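You operate a simulated robot arm through the tools that you are given. There is no shell and no other tool.

You run a simulated robot arm. Do the job below in one go: nothing can be reset, and whatever is moved stays where it is left.

JOB
Wipe the dusty guard lens and the smeared green mat with cleaner.
Fine: the gantry stays locked off; wet the yellow pad in the blue tin and put the pad back. What is to be rubbed or washed off counts as gone when no trace of it is left.

The check looks at the end state, three seconds after you hand in, the way a careful person would. Anything else that was tipped, shoved, dropped, spilled or broken makes it a failure.

ROBOT AND FRAMES
A 7-joint arm with a two-finger parallel gripper, fixed in place. Base frame: the origin is at the foot of the arm, x ahead of it, y to its left, z up. Units: m, degrees, N and s.
Its first joint turns from -132.0 to 132.0 degrees. Payload 3.91 kg.
Tool frame: the origin (TCP) lies between the finger pads and is the grasp point; the fingertips stand 0.03 m ahead of it; z points along the fingers, y is the line along which they close. Largest opening 0.11 m; finger width 0.02, thickness 0.01; the body of the gripper, 0.048 by 0.112 m, starts 0.055 m behind the TCP.
Orientation is that of the tool frame in the base frame, as [roll, pitch, yaw] about the fixed x, y, z axes, in that order (R = Rz(yaw) Ry(pitch) Rx(roll)). With the fingers straight down and closing along the base's y, the tool's x points along the base's -x, its y along +y and its z along -z.

CONTROLS
- The arm moves only by the tool jog_arm. Its argument "series" is a list of rows, each a list of 7 numbers: the turn, a rotation vector about the tool's x, y, z in degrees, then the shift along the tool's x, y, z in m, then the gripper command, from -1 (fully open) to 1 (shut), values between in proportion. In form: [[ax, ay, az, dx, dy, dz, hand], ...]. A call has 1 to 20 rows; each row shifts and turns the commanded pose from where the row before left it, along the tool's axes as they then stand. Rows are played at 5 a second. More than 0.05 m and 8.6 degrees between two rows, or a gripper value outside its range, and nothing of the call is played. Where a pose cannot be reached the arm comes as near as it can. A force on the tool above 60 N (or 10 N above the force at the start of the call, whichever is more), or a blocked arm, ends the call early, and 0.2 s more pass. The fingers move at their own pace (about 0.108 m/s each) and stop on an object; they squeeze with about 38 N. The grip force told is the motor's: it shows also when the fingers shut on nothing. Time passes only in rows, and 0.2 s behind the last, so rows that do not move let the fingers close. It gives the time, the measured TCP pose, the force on the tool (base axes), the opening and the grip force at its end, in the units of the frame above (readings bear some noise), with the torque about the TCP (base axes, N m) and any sound that the robot's microphone picked up, and new pictures: "show" is both (left out), scene, wrist or none.
- Cameras (640 x 400 px; columns grow to the right, rows downward): "scene" is fixed at [0.4003, -0.6512, 1.4466]; the picture's right is [0.98, -0.17, 0.00], its down [-0.02, -0.10, -0.99] and it looks along [0.17, 0.98, -0.10] (base axes); focal length 361 px, centre (320, 200). "wrist" rides on the gripper at [0.072, 0.017, -0.103] in the tool frame; the picture's right is [-0.23, 0.97, 0.00], its down [-0.76, -0.18, -0.62] and it looks along [-0.61, -0.14, 0.78] (tool axes); focal length 222 px, centre (320, 200). There is no depth. A picture from a camera that has moved, and an enlarged one, comes with that camera's place and axes in the base frame and with its lens.
- zoom(camera, box): a new picture of the part [left, top, right, bottom] of that camera's present view, enlarged. The clock stands still meanwhile.
- close_job(): hands the job in; it is judged then, once.

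Nothing tells you positions but the pictures and the camera data. Unless the task says otherwise, let go and move clear before handing in.

The tools are called after "Call:" as a command line: name --pt "numbers of a row" for each row, then --argument value for the rest, lists and objects as JSON in quotes. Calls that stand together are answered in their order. jog_arm: Moves the arm, as the interface text tells. Its arguments: {"type":"object","properties":{"series":{"type":"array","items":{"type":"array","items":{"type":"number"}}},"show":{"type":"string","enum":["both","scene","wrist","none"]}},"required":["series"]} The other tools are called the same way: zoom (camera, box) takes an enlarged picture of a part of a camera's view; close_job () hands the job in.

At the start:

```text
time_s: 0.0
tool_pos: [0.3873, 0.5196, 1.4626]
tcp_rot: [179.9, 0.0, -179.9]
contact_force: [0.1, -1.3, 0.2]
moment: [0.02, -0.01, 0.01]
gripper_width: 0.1099
gripper_force: 0.2
```

scene: 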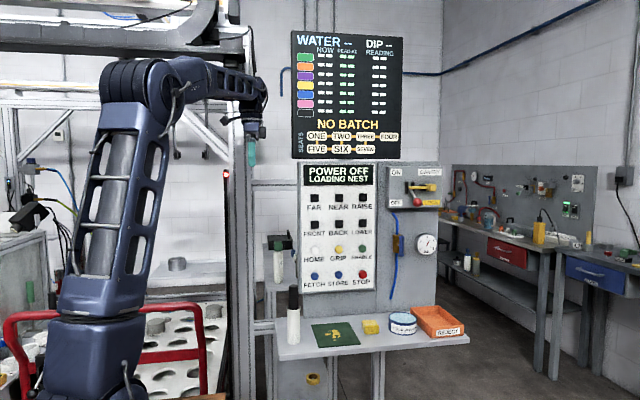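
wrist: 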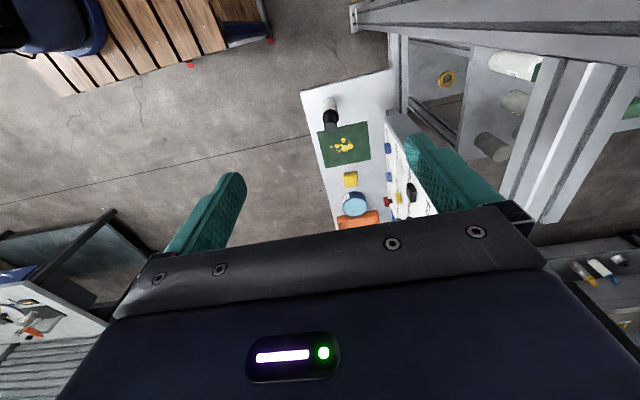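

I see a shelf with a green mat bearing a yellow smear, a yellow pad, a blue tin, an orange reject tray, a wall panel with a power switch, and a gauge. I'll take enlarged pictures first to find the guard lens, tin and pad.

Call:
zoom --camera "scene" --box '[260, 280, 480, 400]'

Call:
zoom --camera "scene" --box '[290, 155, 450, 295]'

Call:
zoom --camera "scene" --box '[285, 25, 410, 165]'

Call:
zoom --camera "wrist" --box '[290, 60, 450, 240]'

Call:
zoom --camera "scene" --box '[150, 160, 310, 320]'

```text
2.91 times, centred on (370, 340) of scene
camera zoom: at [0.4003, -0.6512, 1.4466], right [0.98, -0.17, 0.0], down [-0.02, -0.1, -0.99], along [0.17, 0.98, -0.1], focal length 1051 px, centre (174, -207)
```

zoom: 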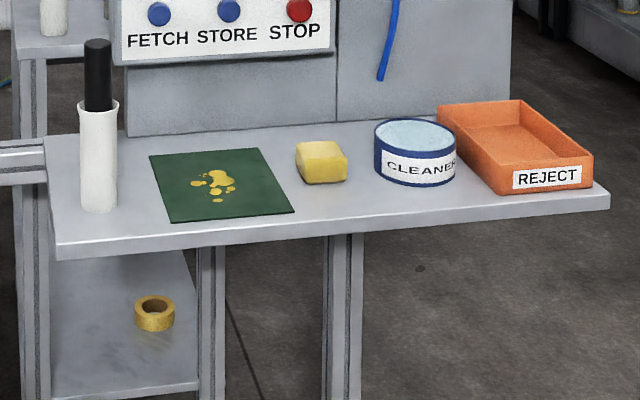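

```text
2.86 times, centred on (370, 225) of scene
camera zoom: at [0.4003, -0.6512, 1.4466], right [0.98, -0.17, 0.0], down [-0.02, -0.1, -0.99], along [0.17, 0.98, -0.1], focal length 1033 px, centre (177, 129)
```

zoom: 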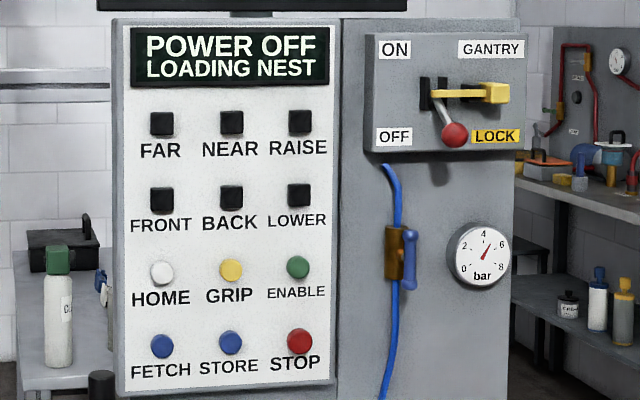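

```text
2.86 times, centred on (348, 95) of scene
camera zoom: at [0.4003, -0.6512, 1.4466], right [0.98, -0.17, 0.0], down [-0.02, -0.1, -0.99], along [0.17, 0.98, -0.1], focal length 1033 px, centre (241, 500)
```

zoom: 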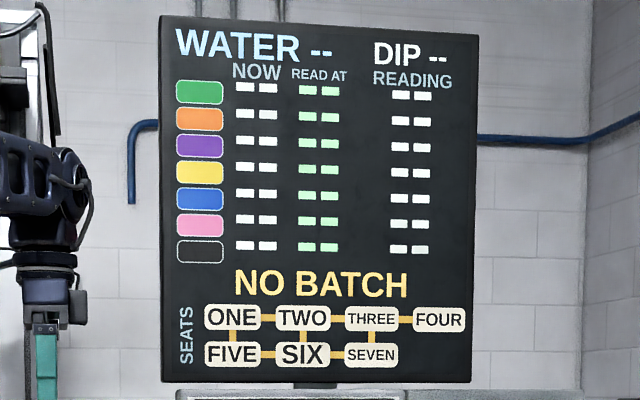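

```text
2.22 times, centred on (370, 150) of wrist
camera zoom: at [0.3137, 0.5387, 1.5648], right [0.23, 0.97, 0.0], down [0.76, -0.18, 0.62], along [0.61, -0.14, -0.78], focal length 494 px, centre (209, 311)
```

zoom: 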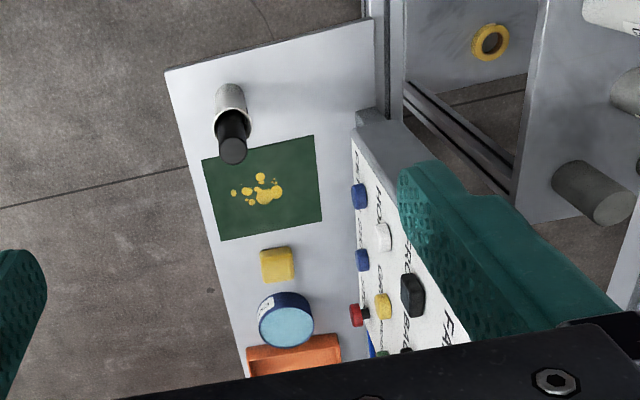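

```text
2.50 times, centred on (230, 240) of scene
camera zoom: at [0.4003, -0.6512, 1.4466], right [0.98, -0.17, 0.0], down [-0.02, -0.1, -0.99], along [0.17, 0.98, -0.1], focal length 904 px, centre (545, 100)
```

zoom: 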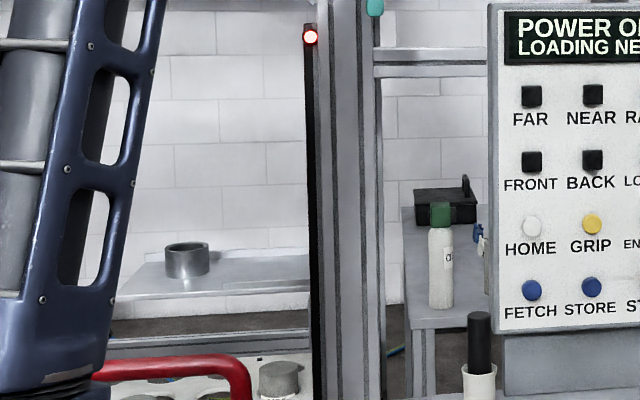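

The shelf objects stand at roughly z 0.84: pad near (0.79, 0.545) and tin near (0.91, 0.54). I still have to find the guard lens; a black bar with a red light on the post is one candidate, so I'm enlarging more areas.

Call:
zoom --camera "scene" --box '[200, 155, 260, 200]'

Call:
zoom --camera "scene" --box '[0, 240, 260, 400]'

Call:
zoom --camera "scene" --box '[200, 230, 340, 400]'

Call:
zoom --camera "scene" --box '[0, 0, 280, 160]'

Call:
zoom --camera "wrist" --box '[340, 0, 640, 200]'

Call:
zoom --camera "scene" --box '[430, 140, 640, 300]'

```text
8.89 times, centred on (230, 178) of scene
camera zoom: at [0.4003, -0.6512, 1.4466], right [0.98, -0.17, 0.0], down [-0.02, -0.1, -0.99], along [0.17, 0.98, -0.1], focal length 3213 px, centre (1120, 400)
```

zoom: 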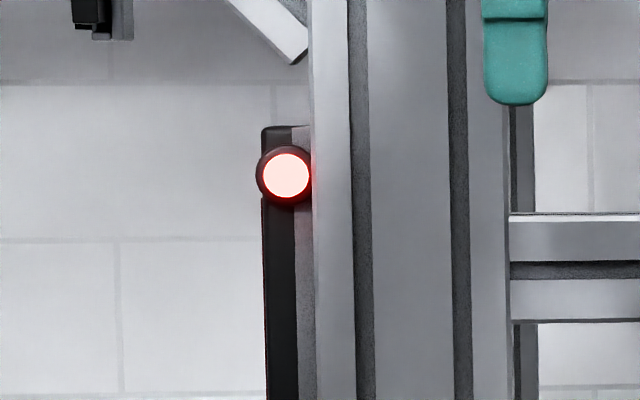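

```text
2.46 times, centred on (130, 320) of scene
camera zoom: at [0.4003, -0.6512, 1.4466], right [0.98, -0.17, 0.0], down [-0.02, -0.1, -0.99], along [0.17, 0.98, -0.1], focal length 890 px, centre (788, -95)
```

zoom: 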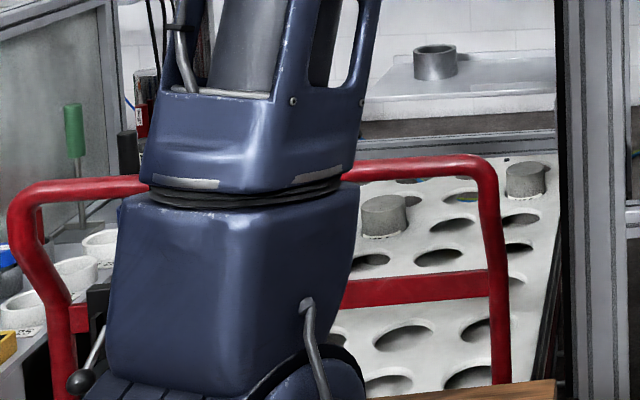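

```text
2.35 times, centred on (270, 315) of scene
camera zoom: at [0.4003, -0.6512, 1.4466], right [0.98, -0.17, 0.0], down [-0.02, -0.1, -0.99], along [0.17, 0.98, -0.1], focal length 850 px, centre (438, -71)
```

zoom: 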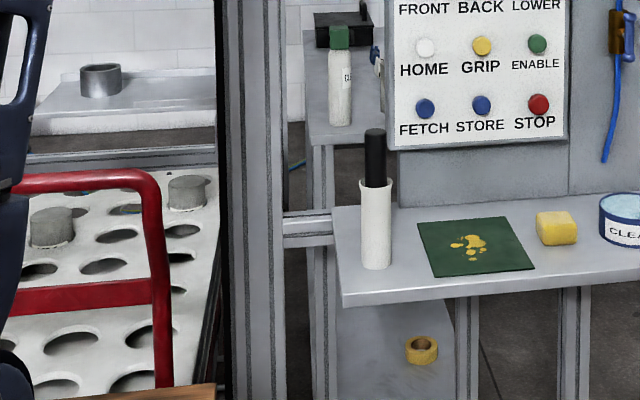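

```text
2.29 times, centred on (140, 80) of scene
camera zoom: at [0.4003, -0.6512, 1.4466], right [0.98, -0.17, 0.0], down [-0.02, -0.1, -0.99], along [0.17, 0.98, -0.1], focal length 826 px, centre (731, 474)
```

zoom: 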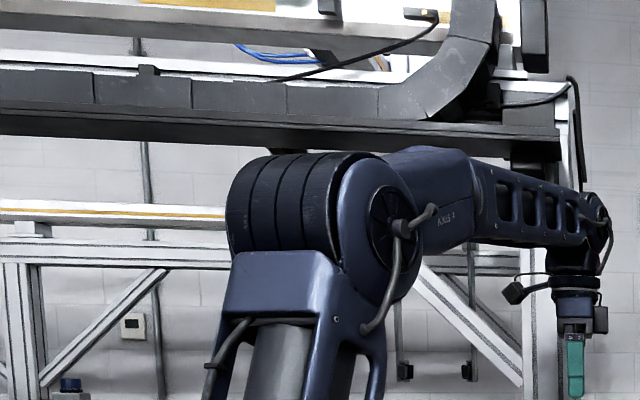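

```text
2.00 times, centred on (490, 100) of wrist
camera zoom: at [0.3137, 0.5387, 1.5648], right [0.23, 0.97, 0.0], down [0.76, -0.18, 0.62], along [0.61, -0.14, -0.78], focal length 444 px, centre (-20, 400)
```

zoom: 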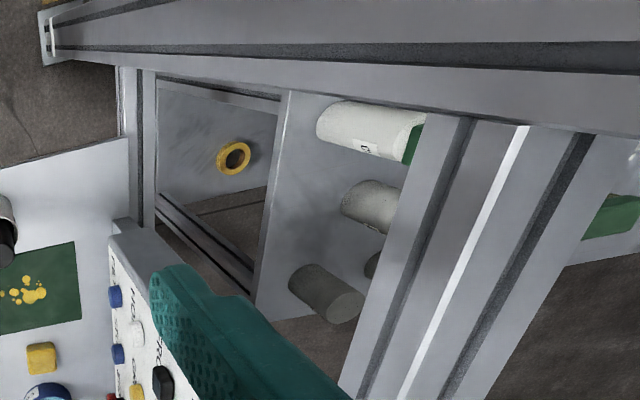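

```text
2.50 times, centred on (535, 220) of scene
camera zoom: at [0.4003, -0.6512, 1.4466], right [0.98, -0.17, 0.0], down [-0.02, -0.1, -0.99], along [0.17, 0.98, -0.1], focal length 904 px, centre (-218, 150)
```

zoom: 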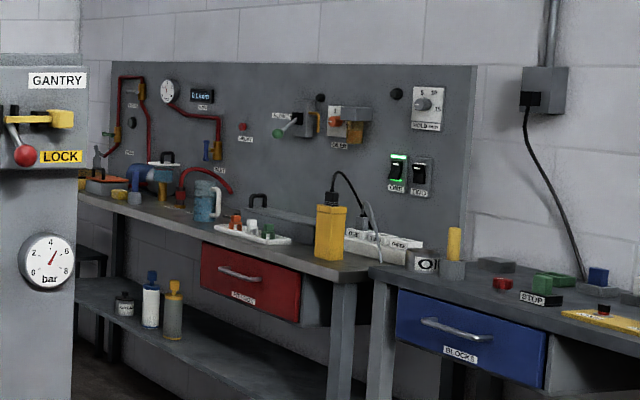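

The black bar with the red light sits on the left of the post near (0.28, 0.64), top at about z 1.43, and is the likely guard lens. I'll back the tool away from the post and turn it so the wrist camera looks that way.

Call:
jog_arm --pt "0 0 0 0 -0.04 0 -1" --pt "0 0 0 0 -0.04 0 -1" --pt "0 0 0 0 -0.04 0 -1" --pt "0 0 0 0 -0.04 0 -1" --pt "0 0 -8.2 0 0 0 -1" --pt "0 0 -8.2 0 0 0 -1" --pt "0 0 -8.2 0 0 0 -1" --pt "0 0 -8.2 0 0 0 -1" --pt "0 0 -8.2 0 0 0 -1" --pt "0 0 -8.2 0 0 0 -1" --pt "0 0 -8.2 0 0 0 -1" --pt "0 0 -8.2 0 0 0 -1" --pt "0 0 -8.2 0 0 0 -1" --pt "0 0 -8.2 0 0 0 -1" --pt "0 0 -8 0 0 0 -1" --pt "0 0 0 0 0 0 -1"

```text
time_s: 3.4
tool_pos: [0.3877, 0.361, 1.4622]
tcp_rot: [179.9, 0.0, -89.8]
contact_force: [-0.6, 0.0, -0.1]
moment: [-0.01, 0.05, 0.01]
gripper_width: 0.1101
gripper_force: 0.1
camera wrist: at [0.3695, 0.2897, 1.5649], right [-0.97, 0.23, 0.0], down [0.18, 0.76, 0.62], along [0.14, 0.61, -0.78], focal length 222 px, centre (320, 200)
```

scene: 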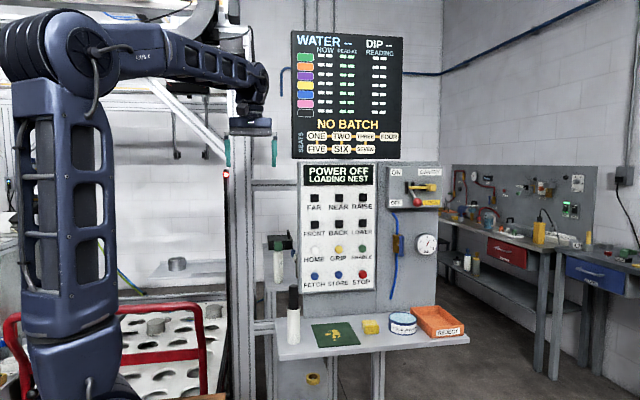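
wrist: 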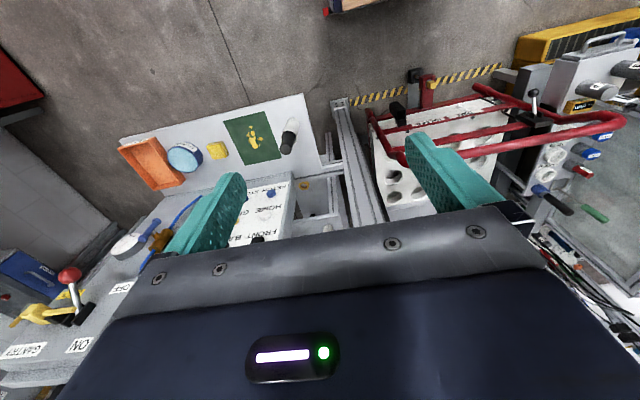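

The wrist picture's lower half is covered by the gripper, so I need the tool tilted to see forward. I'll shift left and tilt it 45 degrees toward the post to look at the guard bar.

Call:
jog_arm --pt "0 -7.5 0 0 0.0 0 -1" --pt "0 -7.5 0 0 0.0 0 -1" --pt "0 -7.5 0 0 0.0 0 -1" --pt "0 -7.5 0 0 0.04 0 -1" --pt "0 -7.5 0 0 0.04 0 -1" --pt "0 -7.5 0 0 0.04 0 -1" --pt "0 0 0 0 0 0 -1"

```text
time_s: 5.0
tool_pos: [0.2664, 0.3592, 1.4619]
tcp_rot: [-180.0, 45.2, -90.0]
contact_force: [0.3, 0.0, 0.0]
moment: [0.0, 0.01, -0.01]
gripper_width: 0.1099
gripper_force: 0.1
camera wrist: at [0.2483, 0.2371, 1.4827], right [-0.97, 0.16, 0.16], down [0.18, 0.1, 0.98], along [0.14, 0.98, -0.12], focal length 222 px, centre (320, 200)
```

scene: 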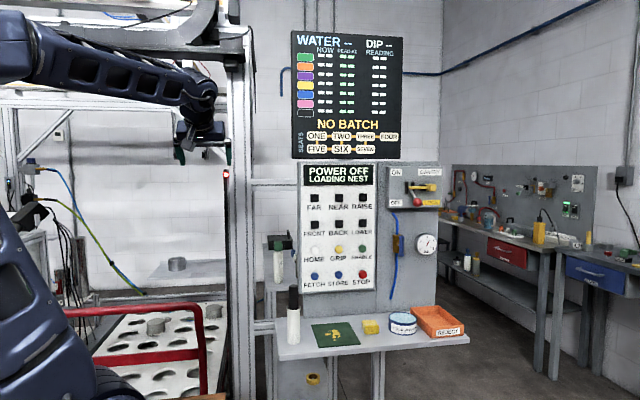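
wrist: 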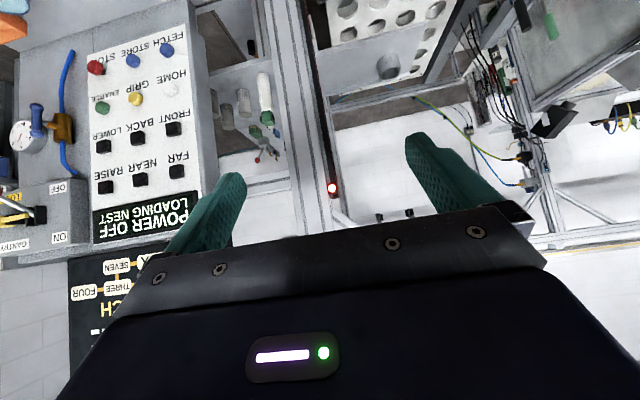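

Call:
zoom --camera "wrist" --box '[240, 0, 420, 120]'

Call:
zoom --camera "wrist" --box '[270, 110, 390, 210]'

Call:
zoom --camera "wrist" --box '[400, 0, 640, 200]'

Call:
zoom --camera "wrist" --box '[0, 0, 240, 250]'

Call:
zoom --camera "scene" --box '[210, 160, 270, 400]'

```text
3.33 times, centred on (330, 60) of wrist
camera zoom: at [0.2483, 0.2371, 1.4827], right [-0.97, 0.16, 0.16], down [0.18, 0.1, 0.98], along [0.14, 0.98, -0.12], focal length 740 px, centre (287, 667)
```

zoom: 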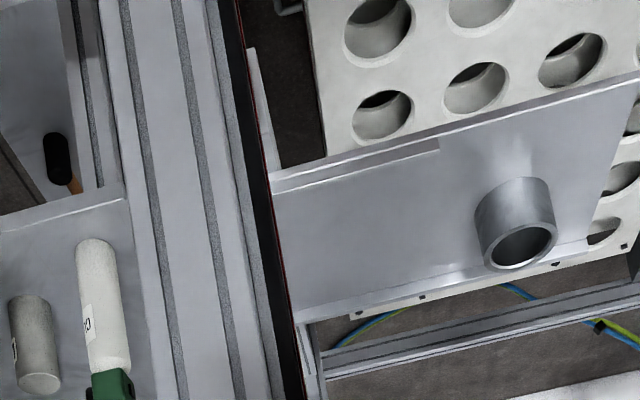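

```text
4.00 times, centred on (330, 160) of wrist
camera zoom: at [0.2483, 0.2371, 1.4827], right [-0.97, 0.16, 0.16], down [0.18, 0.1, 0.98], along [0.14, 0.98, -0.12], focal length 888 px, centre (280, 360)
```

zoom: 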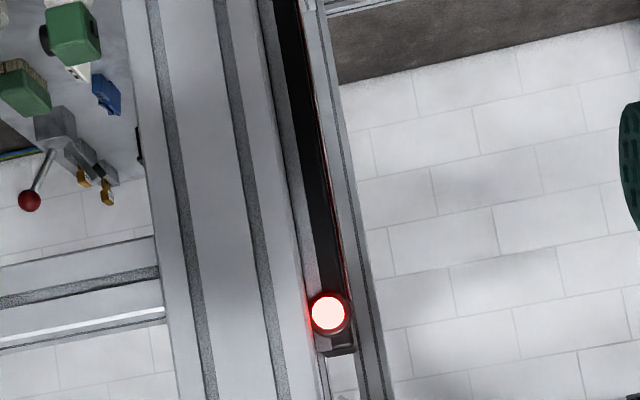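

```text
2.00 times, centred on (520, 100) of wrist
camera zoom: at [0.2483, 0.2371, 1.4827], right [-0.97, 0.16, 0.16], down [0.18, 0.1, 0.98], along [0.14, 0.98, -0.12], focal length 444 px, centre (-80, 400)
```

zoom: 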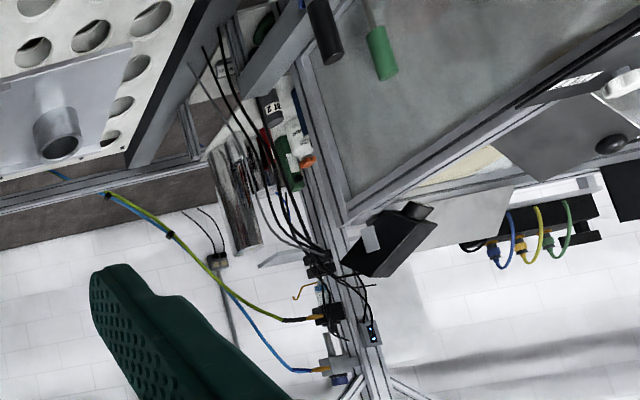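

```text
1.60 times, centred on (120, 125) of wrist
camera zoom: at [0.2483, 0.2371, 1.4827], right [-0.97, 0.16, 0.16], down [0.18, 0.1, 0.98], along [0.14, 0.98, -0.12], focal length 355 px, centre (640, 320)
```

zoom: 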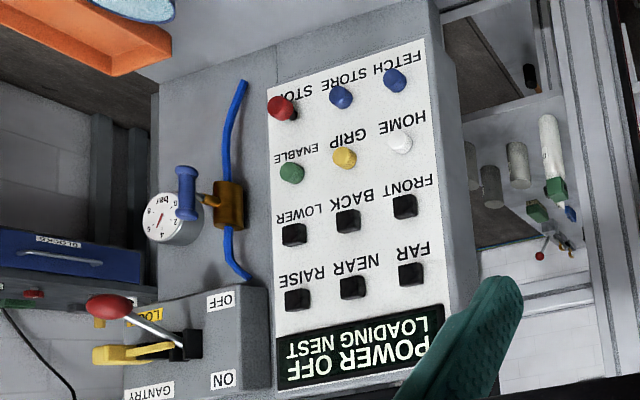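

```text
1.67 times, centred on (240, 280) of scene
camera zoom: at [0.4003, -0.6512, 1.4466], right [0.98, -0.17, 0.0], down [-0.02, -0.1, -0.99], along [0.17, 0.98, -0.1], focal length 602 px, centre (453, 67)
```

zoom: 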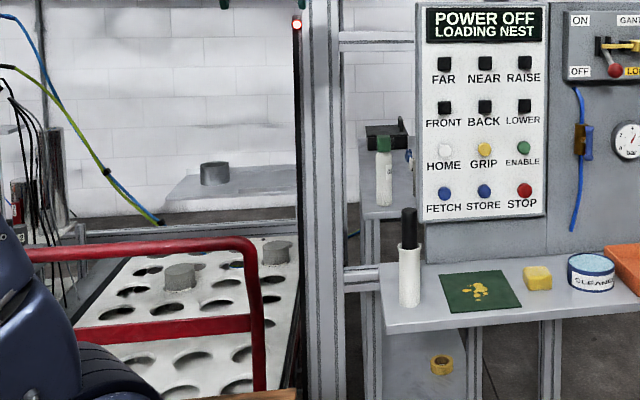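

The guard bar stands near (0.28, 0.72), z from about 0.55 to 1.42; a red edge shows on its left face, so the lens likely faces -x into the opening. I'll swing left and look at that face.

Call:
jog_arm --pt "0 0 0 0 0.044 0 -1" --pt "0 0 0 0 0.044 0 -1" --pt "0 0 0 0 0.044 0 -1" --pt "0 0 0 0 0.044 0 -1" --pt "0 0 0 0 0.044 0 -1" --pt "5.3 0 5.3 0 0 0 -1" --pt "5.3 0 5.3 0 0 0 -1" --pt "5.3 0 5.3 0 0 0 -1" --pt "5.3 0 5.3 0 0 0 -1" --pt "5.3 0 5.3 0 0 0 -1" --pt "5.3 0 5.3 0 0 0 -1" --pt "0 0 0 0 0 0 -1"

```text
time_s: 7.6
tool_pos: [0.0508, 0.3603, 1.4607]
tcp_rot: [179.6, 44.8, -135.1]
contact_force: [-0.1, 0.3, 0.1]
moment: [0.0, 0.0, -0.01]
gripper_width: 0.1098
gripper_force: 0.0
camera wrist: at [-0.0499, 0.2849, 1.4835], right [-0.57, 0.8, 0.16], down [0.2, -0.06, 0.98], along [0.79, 0.6, -0.13], focal length 222 px, centre (320, 200)
```

scene: 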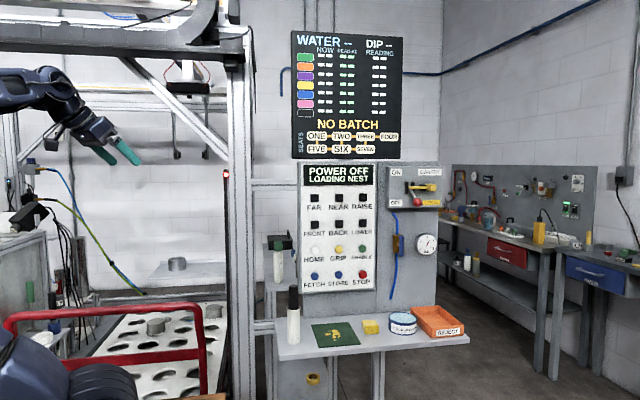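
wrist: 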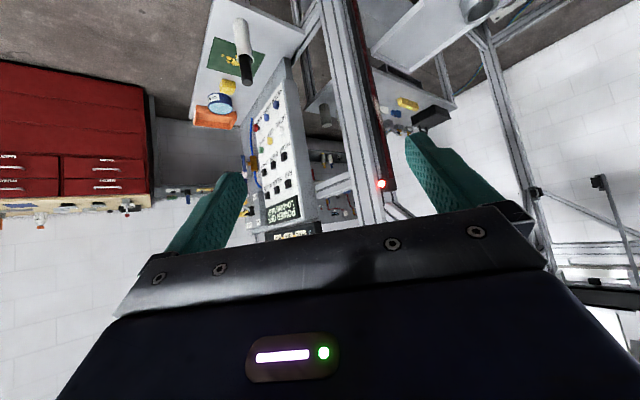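

Call:
zoom --camera "wrist" --box '[320, 0, 440, 75]'

Call:
zoom --camera "wrist" --box '[330, 60, 450, 135]'

Call:
zoom --camera "wrist" --box '[340, 130, 460, 205]'

Call:
zoom --camera "scene" --box '[0, 280, 260, 400]'

```text
5.33 times, centred on (380, 38) of wrist
camera zoom: at [-0.0499, 0.2849, 1.4835], right [-0.57, 0.8, 0.16], down [0.2, -0.06, 0.98], along [0.79, 0.6, -0.13], focal length 1185 px, centre (0, 1067)
```

zoom: 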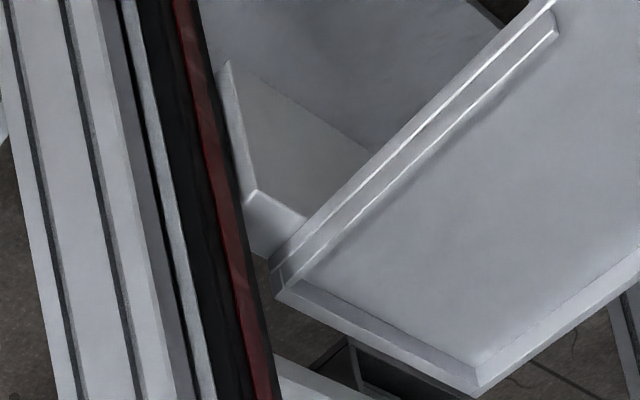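

```text
5.33 times, centred on (390, 98) of wrist
camera zoom: at [-0.0499, 0.2849, 1.4835], right [-0.57, 0.8, 0.16], down [0.2, -0.06, 0.98], along [0.79, 0.6, -0.13], focal length 1185 px, centre (-53, 747)
```

zoom: 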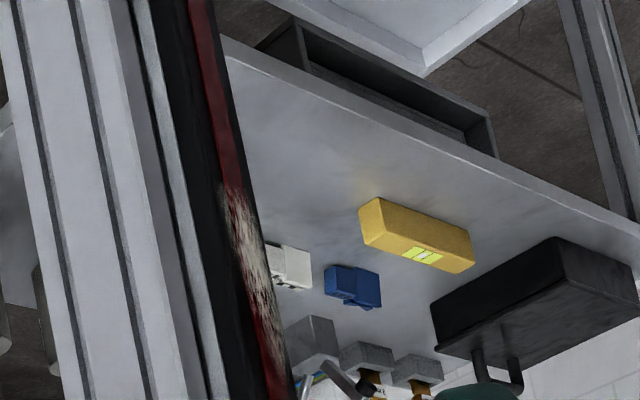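

```text
5.33 times, centred on (400, 168) of wrist
camera zoom: at [-0.0499, 0.2849, 1.4835], right [-0.57, 0.8, 0.16], down [0.2, -0.06, 0.98], along [0.79, 0.6, -0.13], focal length 1185 px, centre (-107, 373)
```

zoom: 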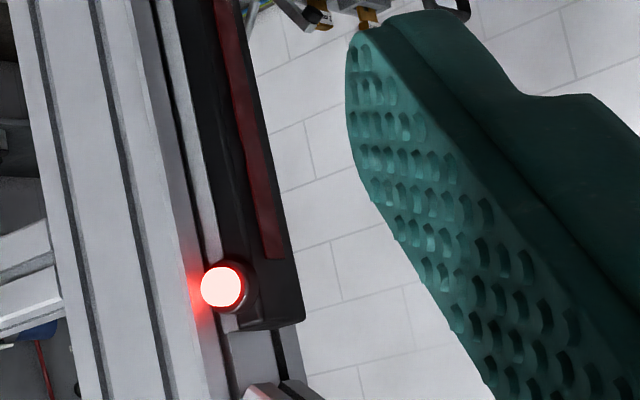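

```text
2.46 times, centred on (130, 340) of scene
camera zoom: at [0.4003, -0.6512, 1.4466], right [0.98, -0.17, 0.0], down [-0.02, -0.1, -0.99], along [0.17, 0.98, -0.1], focal length 890 px, centre (788, -145)
```

zoom: 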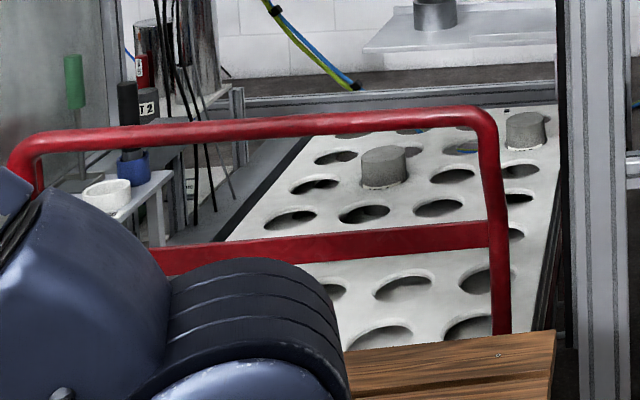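

The lens is a red strip on the bar's left (-x) face, with a whitish dust patch at about (0.277, 0.765), z 1.15 to 1.26. Next I enlarge the pad, tin and mat to get their sizes.

Call:
zoom --camera "scene" --box '[350, 305, 430, 355]'

Call:
zoom --camera "scene" --box '[280, 305, 370, 361]'

Call:
zoom --camera "wrist" --box '[180, 10, 340, 140]'

```text
8.00 times, centred on (390, 330) of scene
camera zoom: at [0.4003, -0.6512, 1.4466], right [0.98, -0.17, 0.0], down [-0.02, -0.1, -0.99], along [0.17, 0.98, -0.1], focal length 2891 px, centre (-240, -840)
```

zoom: 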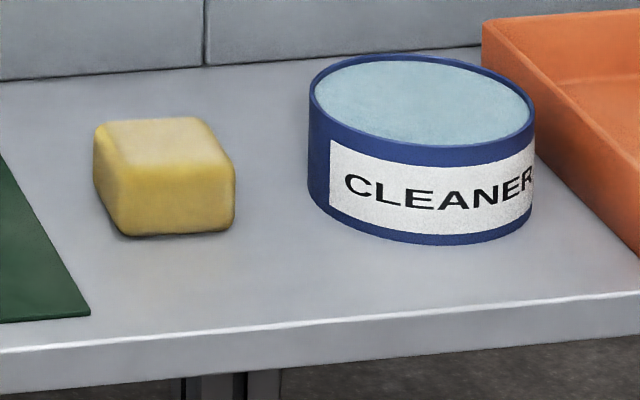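

```text
7.11 times, centred on (325, 333) of scene
camera zoom: at [0.4003, -0.6512, 1.4466], right [0.98, -0.17, 0.0], down [-0.02, -0.1, -0.99], along [0.17, 0.98, -0.1], focal length 2570 px, centre (284, -746)
```

zoom: 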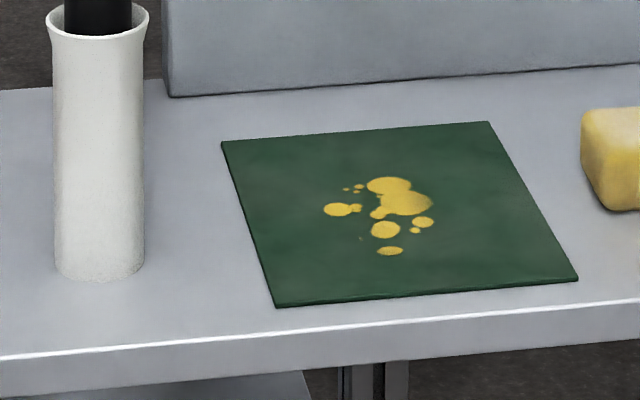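

```text
3.08 times, centred on (260, 75) of wrist
camera zoom: at [-0.0499, 0.2849, 1.4835], right [-0.57, 0.8, 0.16], down [0.2, -0.06, 0.98], along [0.79, 0.6, -0.13], focal length 684 px, centre (505, 585)
```

zoom: 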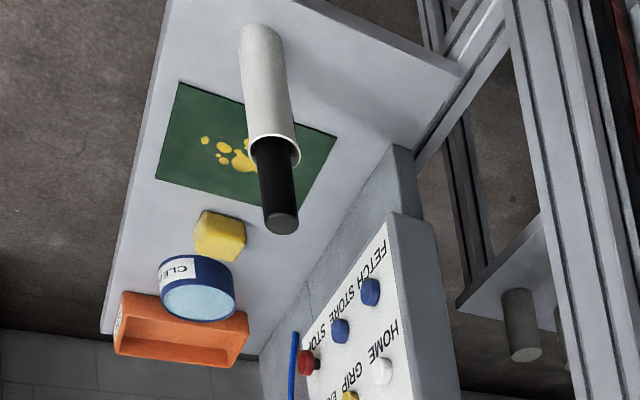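

Shelf top is about z 0.845, pad centred near (0.791, 0.552) about 0.05 x 0.055 x 0.028, tin centre near (0.909, 0.538) rim about 0.889, mat x 0.587–0.731, y 0.454–0.626, and a tall tube near (0.51, 0.525). The tin lies beyond straight-down reach, so I'll hold the pad with the tool leaning 30 degrees; first I go back and over towards the pad, high up.

Call:
jog_arm --pt "-5.3 0 -5.3 0 0 0 -1" --pt "-5.3 0 -5.3 0 0 0 -1" --pt "-5.3 0 -5.3 0 0 0 -1" --pt "-5.3 0 -5.3 0 0 0 -1" --pt "-5.3 0 -5.3 0 0 0 -1" --pt "-5.3 0 -5.3 0 0 0 -1" --pt "0 7.5 0 0 0 0 -1" --pt "0 7.5 0 0 0 0 -1" --pt "0 0 0 0 -0.049 0 -1" --pt "0 0 0 0 -0.049 0 -1" --pt "0 0 0 0 -0.049 0 -1" --pt "0 0 0 0 -0.049 0 -1" --pt "0 0 0 0 -0.049 0 -1" --pt "0 0 0 0 -0.049 0 -1" --pt "0 0 0 0 -0.049 0 -1" --pt "0 0 0 0 -0.049 0 -1" --pt "0 0 0 0 -0.049 0 -1" --pt "0 0 0 0 -0.049 0 -1" --pt "0 0 0 0 -0.049 0 -1" --pt "0 0 0 0 -0.049 0 -1"

```text
time_s: 11.8
tool_pos: [0.6331, 0.3601, 1.4623]
tcp_rot: [-179.9, 30.1, -89.8]
contact_force: [-0.3, -0.6, 1.0]
moment: [-0.06, -0.06, -0.03]
gripper_width: 0.1104
gripper_force: 0.1
camera wrist: at [0.6154, 0.2463, 1.5157], right [-0.97, 0.2, 0.11], down [0.18, 0.35, 0.92], along [0.14, 0.92, -0.37], focal length 222 px, centre (320, 200)
```

scene: 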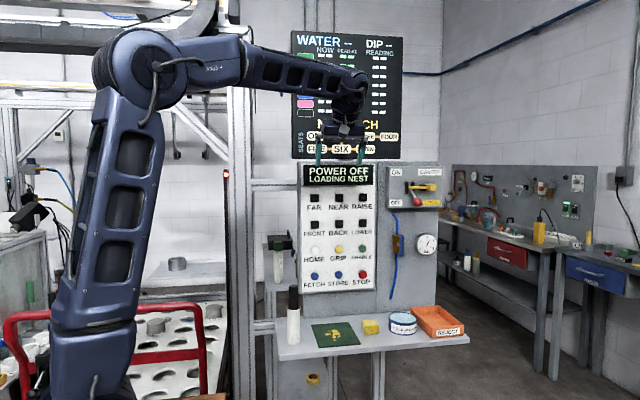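
wrist: 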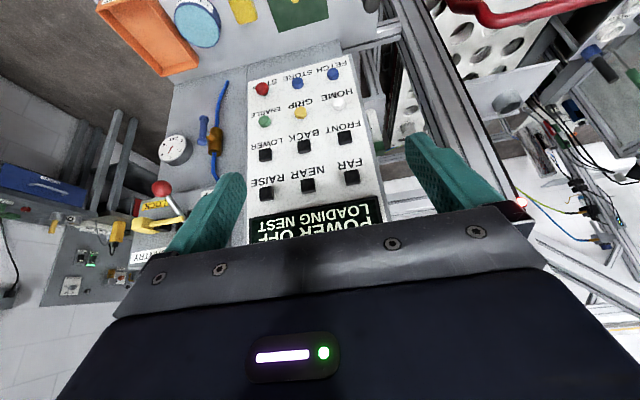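

The arm tracks well. I'll move over in front of the pad and down to about z 1.2 for a closer look.

Call:
jog_arm --pt "0 0 0 0.0131 -0.0184 0.0302 -1" --pt "0 0 0 0.0131 -0.0184 0.0302 -1" --pt "0 0 0 0.0131 -0.0184 0.0302 -1" --pt "0 0 0 0.0131 -0.0184 0.0302 -1" --pt "0 0 0 0.0131 -0.0184 0.0302 -1" --pt "0 0 0 0.0131 -0.0184 0.0302 -1" --pt "0 0 0 0.0131 -0.0184 0.0302 -1" --pt "0 0 0 0.0131 -0.0184 0.0302 -1" --pt "0 0 0 0 0 0 -1"

```text
time_s: 13.8
tool_pos: [0.7814, 0.3918, 1.201]
tcp_rot: [180.0, 30.0, -90.0]
contact_force: [0.5, 0.0, 0.0]
moment: [0.04, -0.05, 0.0]
gripper_width: 0.1102
gripper_force: 0.0
camera wrist: at [0.7651, 0.2779, 1.2537], right [-0.97, 0.2, 0.11], down [0.18, 0.35, 0.92], along [0.14, 0.92, -0.37], focal length 222 px, centre (320, 200)
```

scene: 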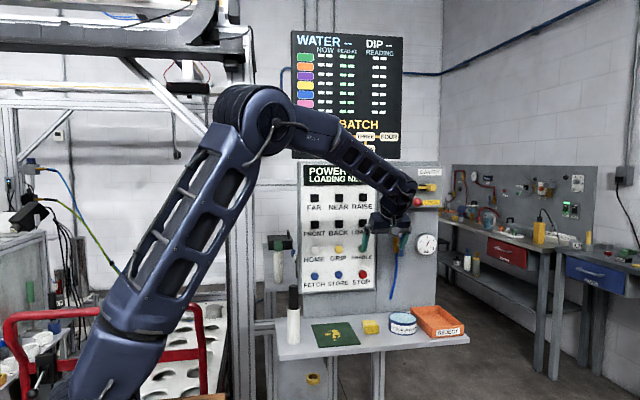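
wrist: 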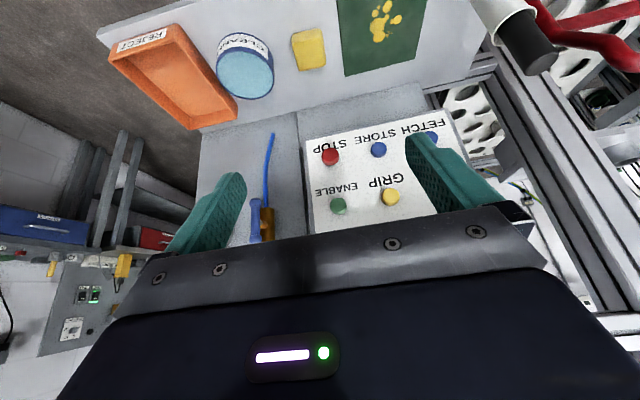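

Call:
zoom --camera "wrist" --box '[200, 0, 360, 110]'

Call:
zoom --camera "wrist" --box '[330, 0, 570, 110]'

```text
3.64 times, centred on (280, 55) of wrist
camera zoom: at [0.7651, 0.2779, 1.2537], right [-0.97, 0.2, 0.11], down [0.18, 0.35, 0.92], along [0.14, 0.92, -0.37], focal length 808 px, centre (466, 727)
```

zoom: 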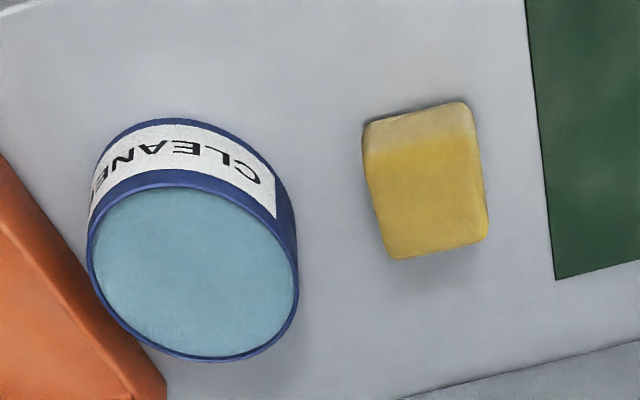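

```text
2.67 times, centred on (450, 55) of wrist
camera zoom: at [0.7651, 0.2779, 1.2537], right [-0.97, 0.2, 0.11], down [0.18, 0.35, 0.92], along [0.14, 0.92, -0.37], focal length 592 px, centre (-27, 587)
```

zoom: 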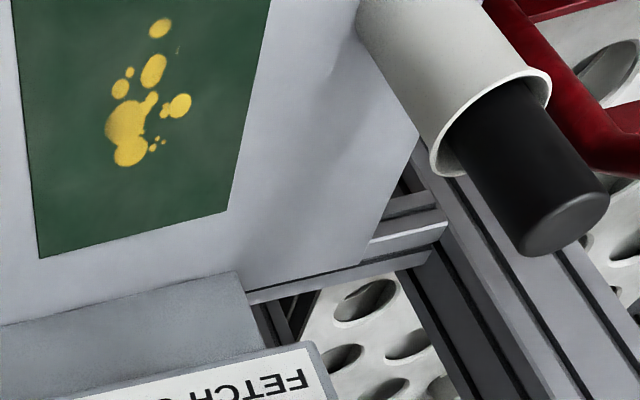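

From this closer view the pad top centre is about (0.794, 0.547) with x-width 0.053, and the tin centre about (0.910, 0.537). I'll narrow the fingers to about 0.075 so they clear the tin, and come to a point just above the pad.

Call:
jog_arm --pt "0 0 0 -0.00104 -0.00158 0.03395 -0.36" --pt "0 0 0 -0.00104 -0.00158 0.03395 -0.36" --pt "0 0 0 -0.00104 -0.00158 0.03395 -0.36" --pt "0 0 0 -0.00104 -0.00158 0.03395 -0.36" --pt "0 0 0 -0.00104 -0.00158 0.03395 -0.36" --pt "0 0 0 -0.00104 -0.00158 0.03395 -0.36" --pt "0 0 0 -0.00104 -0.00158 0.03395 -0.36" --pt "0 0 0 -0.00104 -0.00158 0.03395 -0.36" --pt "0 0 0 0 0 0 -0.36" --pt "0 0 0 0 0 0 -0.36"

```text
time_s: 16.0
tool_pos: [0.7954, 0.5327, 0.9681]
tcp_rot: [179.9, 29.9, -90.0]
contact_force: [1.0, -0.7, -0.9]
moment: [0.03, 0.02, -0.03]
gripper_width: 0.0747
gripper_force: 0.0
camera wrist: at [0.7771, 0.4197, 1.0209], right [-0.97, 0.2, 0.11], down [0.18, 0.35, 0.92], along [0.14, 0.92, -0.37], focal length 222 px, centre (320, 200)
```

scene: 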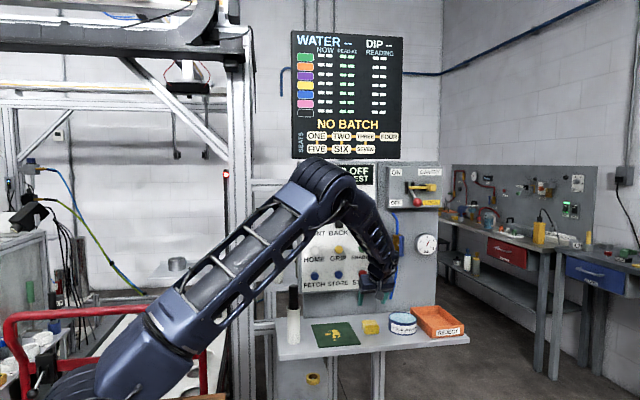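
wrist: 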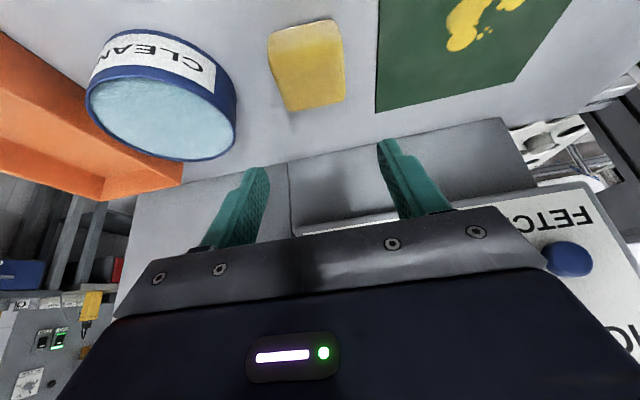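

Call:
zoom --camera "wrist" --box '[220, 0, 400, 120]'

Call:
zoom --camera "scene" --box '[340, 270, 430, 350]'

```text
3.33 times, centred on (310, 60) of wrist
camera zoom: at [0.7771, 0.4197, 1.0209], right [-0.97, 0.2, 0.11], down [0.18, 0.35, 0.92], along [0.14, 0.92, -0.37], focal length 740 px, centre (353, 667)
```

zoom: 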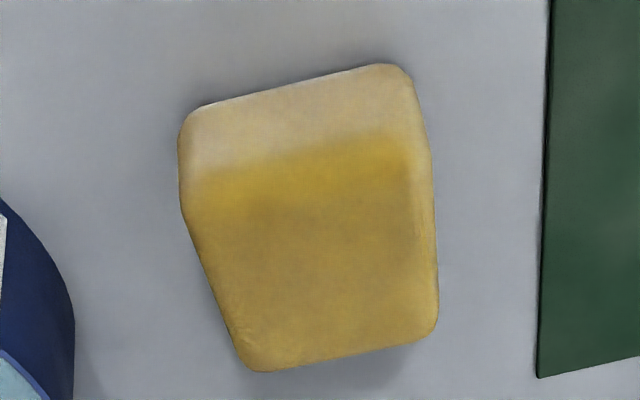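

```text
5.00 times, centred on (385, 310) of scene
camera zoom: at [0.4003, -0.6512, 1.4466], right [0.98, -0.17, 0.0], down [-0.02, -0.1, -0.99], along [0.17, 0.98, -0.1], focal length 1807 px, centre (-5, -350)
```

zoom: 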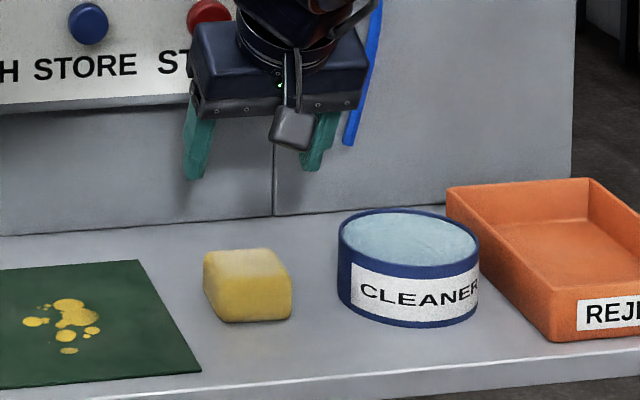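

The pad centre refines to about (0.792, 0.545). I'll lower straight down to TCP z 0.885, leaving about 9 mm of pad below the fingertips, then close.

Call:
jog_arm --pt "0 0 0 0.0083 0.0007 0.01438 -0.36" --pt "0 0 0 0.0083 0.0007 0.01438 -0.36" --pt "0 0 0 0.0083 0.0007 0.01438 -0.36" --pt "0 0 0 0.0083 0.0007 0.01438 -0.36" --pt "0 0 0 0.0083 0.0007 0.01438 -0.36" --pt "0 0 0 0 0 0 -0.36"

```text
time_s: 17.4
tool_pos: [0.7924, 0.5331, 0.8847]
tcp_rot: [-180.0, 30.0, -90.0]
contact_force: [0.3, -0.4, 1.2]
moment: [0.03, -0.02, -0.02]
gripper_width: 0.0747
gripper_force: 0.1
camera wrist: at [0.7752, 0.4208, 0.9372], right [-0.97, 0.2, 0.11], down [0.18, 0.35, 0.92], along [0.14, 0.92, -0.37], focal length 222 px, centre (320, 200)
```

scene: 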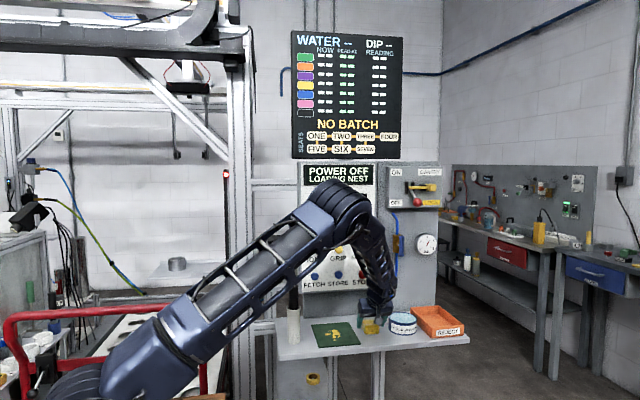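
wrist: 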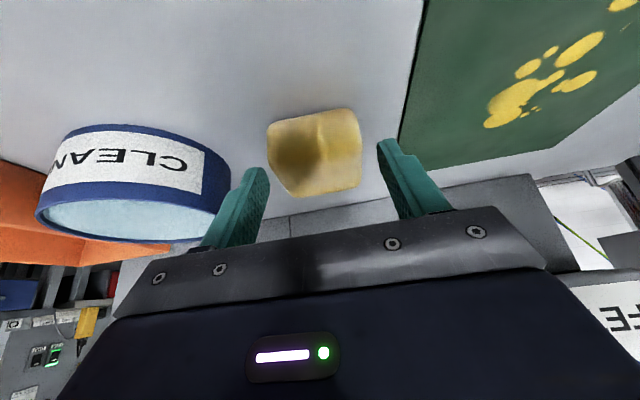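

Call:
zoom --camera "scene" --box '[350, 290, 430, 350]'

Call:
zoom --camera "wrist" --box '[200, 80, 440, 240]'

```text
6.67 times, centred on (390, 320) of scene
camera zoom: at [0.4003, -0.6512, 1.4466], right [0.98, -0.17, 0.0], down [-0.02, -0.1, -0.99], along [0.17, 0.98, -0.1], focal length 2410 px, centre (-147, -600)
```

zoom: 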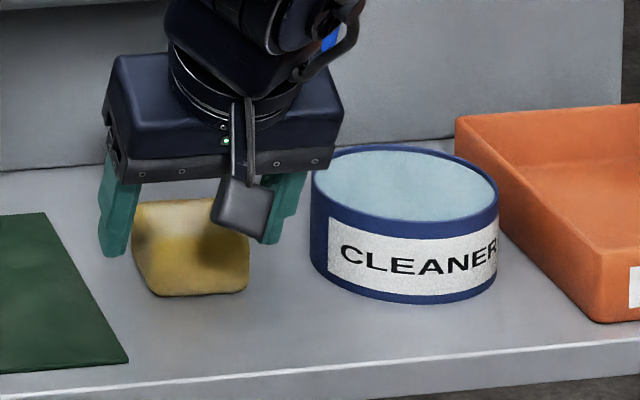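

```text
2.50 times, centred on (320, 160) of wrist
camera zoom: at [0.7752, 0.4208, 0.9372], right [-0.97, 0.2, 0.11], down [0.18, 0.35, 0.92], along [0.14, 0.92, -0.37], focal length 555 px, centre (320, 300)
```

zoom: 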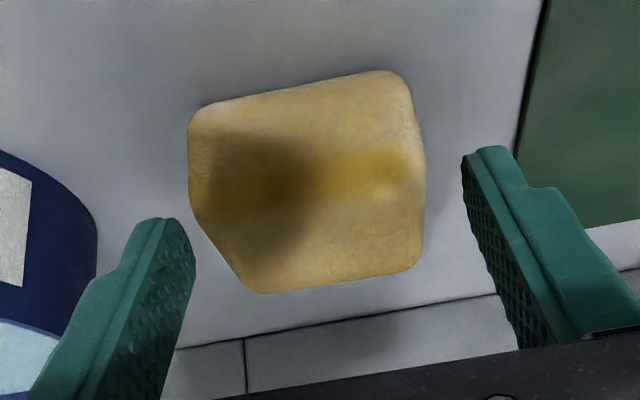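

The fingers straddle the pad with clearance to the tin on the right. Closing now.

Call:
jog_arm --pt "0 0 0 0 0 0 0.2" --pt "0 0 0 0 0 0 1" --pt "0 0 0 0 0 0 1" --pt "0 0 0 0 0 0 1" --pt "0 0 0 0 0 0 1"

```text
time_s: 18.6
tool_pos: [0.7931, 0.5342, 0.8848]
tcp_rot: [179.9, 29.9, -90.0]
contact_force: [-0.2, 0.2, 0.2]
moment: [-0.01, 0.0, -0.02]
gripper_width: 0.0541
gripper_force: 37.9
camera wrist: at [0.7751, 0.4208, 0.9372], right [-0.97, 0.2, 0.11], down [0.18, 0.35, 0.92], along [0.14, 0.92, -0.37], focal length 222 px, centre (320, 200)
```

scene: 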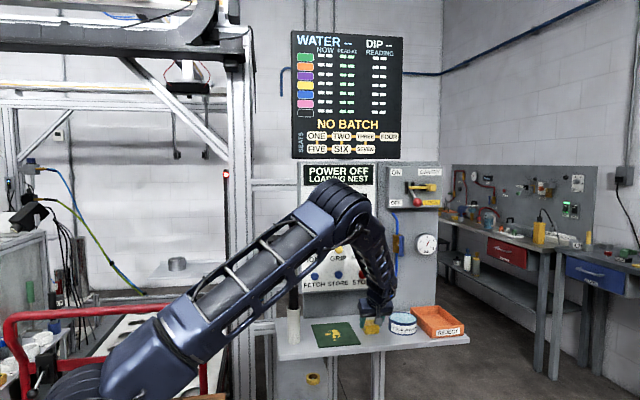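
wrist: 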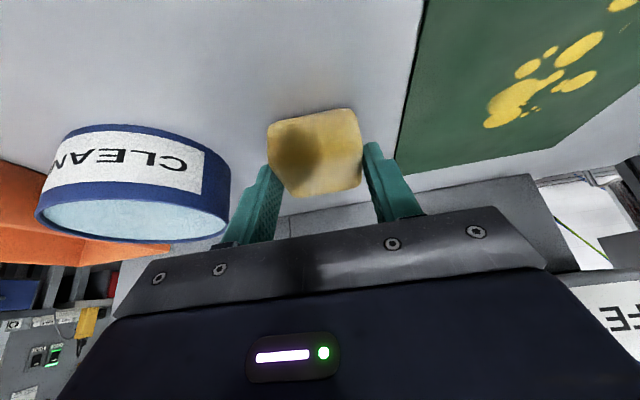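

The pad is held at width 0.054. I'll lift it 7 cm straight up and check that it comes along level.

Call:
jog_arm --pt "0 0 0 -0.005 0 -0.00866 1" --pt "0 0 0 -0.01 0 -0.01732 1" --pt "0 0 0 -0.01 0 -0.01732 1" --pt "0 0 0 -0.01 0 -0.01732 1" --pt "0 0 0 0 0 0 1"

Call:
zoom --camera "scene" --box '[350, 280, 430, 340]'

Call:
zoom --camera "wrist" --box '[200, 80, 440, 240]'

```text
time_s: 19.8
tool_pos: [0.7913, 0.5341, 0.9572]
tcp_rot: [-180.0, 30.0, -89.9]
contact_force: [-0.9, -0.8, -0.6]
moment: [0.02, 0.03, -0.02]
gripper_width: 0.0
gripper_force: 38.0
camera wrist: at [0.7746, 0.4215, 1.0088], right [-0.97, 0.2, 0.11], down [0.18, 0.35, 0.92], along [0.14, 0.92, -0.37], focal length 222 px, centre (320, 200)
```

scene: 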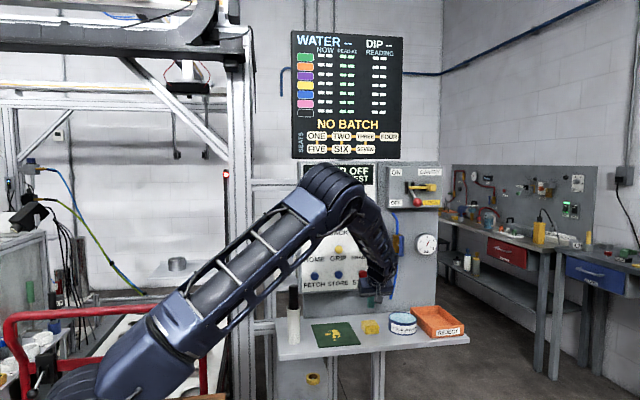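
wrist: 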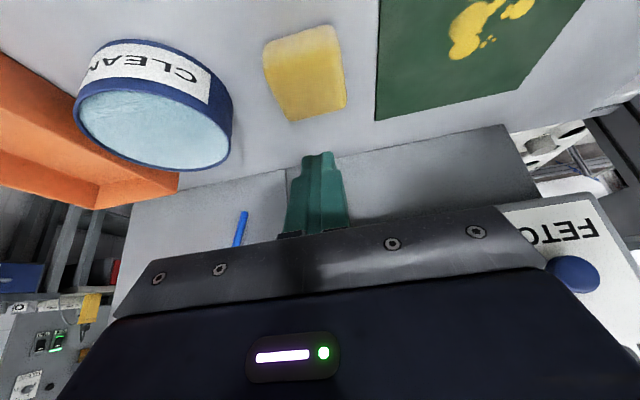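

```text
6.67 times, centred on (390, 310) of scene
camera zoom: at [0.4003, -0.6512, 1.4466], right [0.98, -0.17, 0.0], down [-0.02, -0.1, -0.99], along [0.17, 0.98, -0.1], focal length 2410 px, centre (-147, -533)
```

zoom: 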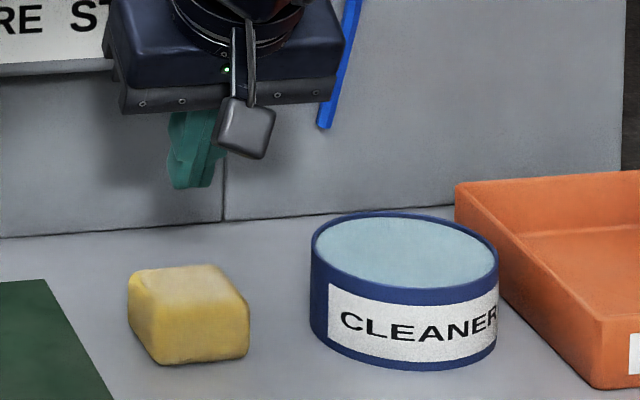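

```text
2.50 times, centred on (320, 160) of wrist
camera zoom: at [0.7746, 0.4215, 1.0088], right [-0.97, 0.2, 0.11], down [0.18, 0.35, 0.92], along [0.14, 0.92, -0.37], focal length 555 px, centre (320, 300)
```

zoom: 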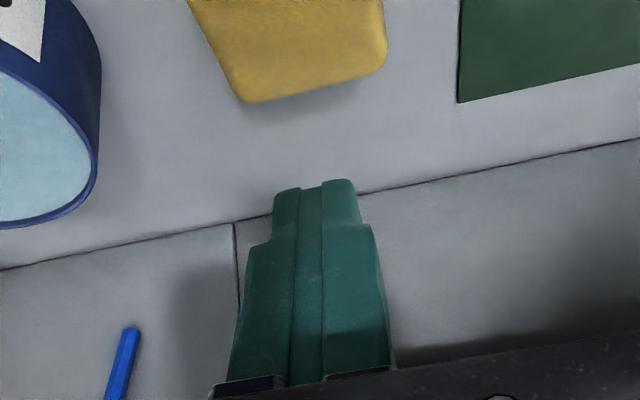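

The pad slipped out of the tilted grip and stayed in its place; my height estimate may be a few millimetres off. I'll set the tool upright and gently feel for the shelf surface in front of the pad to get the true height.

Call:
jog_arm --pt "0 7.5 0 0 0 0 1" --pt "0 7.5 0 0 0 0 1" --pt "0 7.5 0 0 0 0 1" --pt "0 7.5 0 0 0 0 1" --pt "0 0 0 0.025 0 0 1" --pt "0 0 0 0.027 0 0 1" --pt "0 0 0 0 0 0.024 1" --pt "0 0 0 0 0 0.024 1" --pt "0 0 0 0 0 0.02 1" --pt "0 0 0 0 0 0 1"

```text
time_s: 22.0
tool_pos: [0.7917, 0.483, 0.8875]
tcp_rot: [180.0, 0.0, -90.1]
contact_force: [0.3, -0.1, 0.2]
moment: [0.0, 0.0, 0.01]
gripper_width: 0.0
gripper_force: 37.3
camera wrist: at [0.7734, 0.4111, 0.9897], right [-0.97, 0.23, 0.0], down [0.18, 0.76, 0.62], along [0.14, 0.61, -0.78], focal length 222 px, centre (320, 200)
```

scene: 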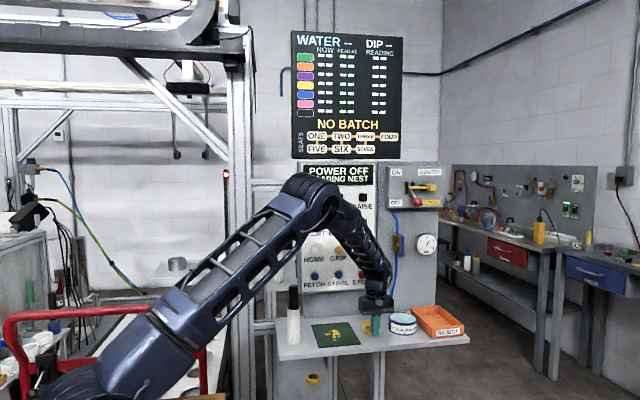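
wrist: 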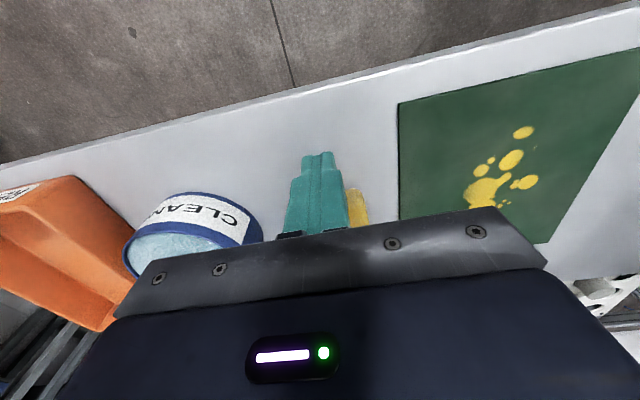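

No contact yet with the tips at z 0.8575. Feeling downward in small steps.

Call:
jog_arm --pt "0 0 0 0 0 0.003 1" --pt "0 0 0 0 0 0.003 1" --pt "0 0 0 0 0 0 1" --show "none"

```text
time_s: 22.8
tool_pos: [0.792, 0.4828, 0.8814]
tcp_rot: [-180.0, 0.2, -90.0]
contact_force: [0.2, -0.8, 0.2]
moment: [-0.01, -0.02, -0.01]
gripper_width: 0.0
gripper_force: 37.5
```

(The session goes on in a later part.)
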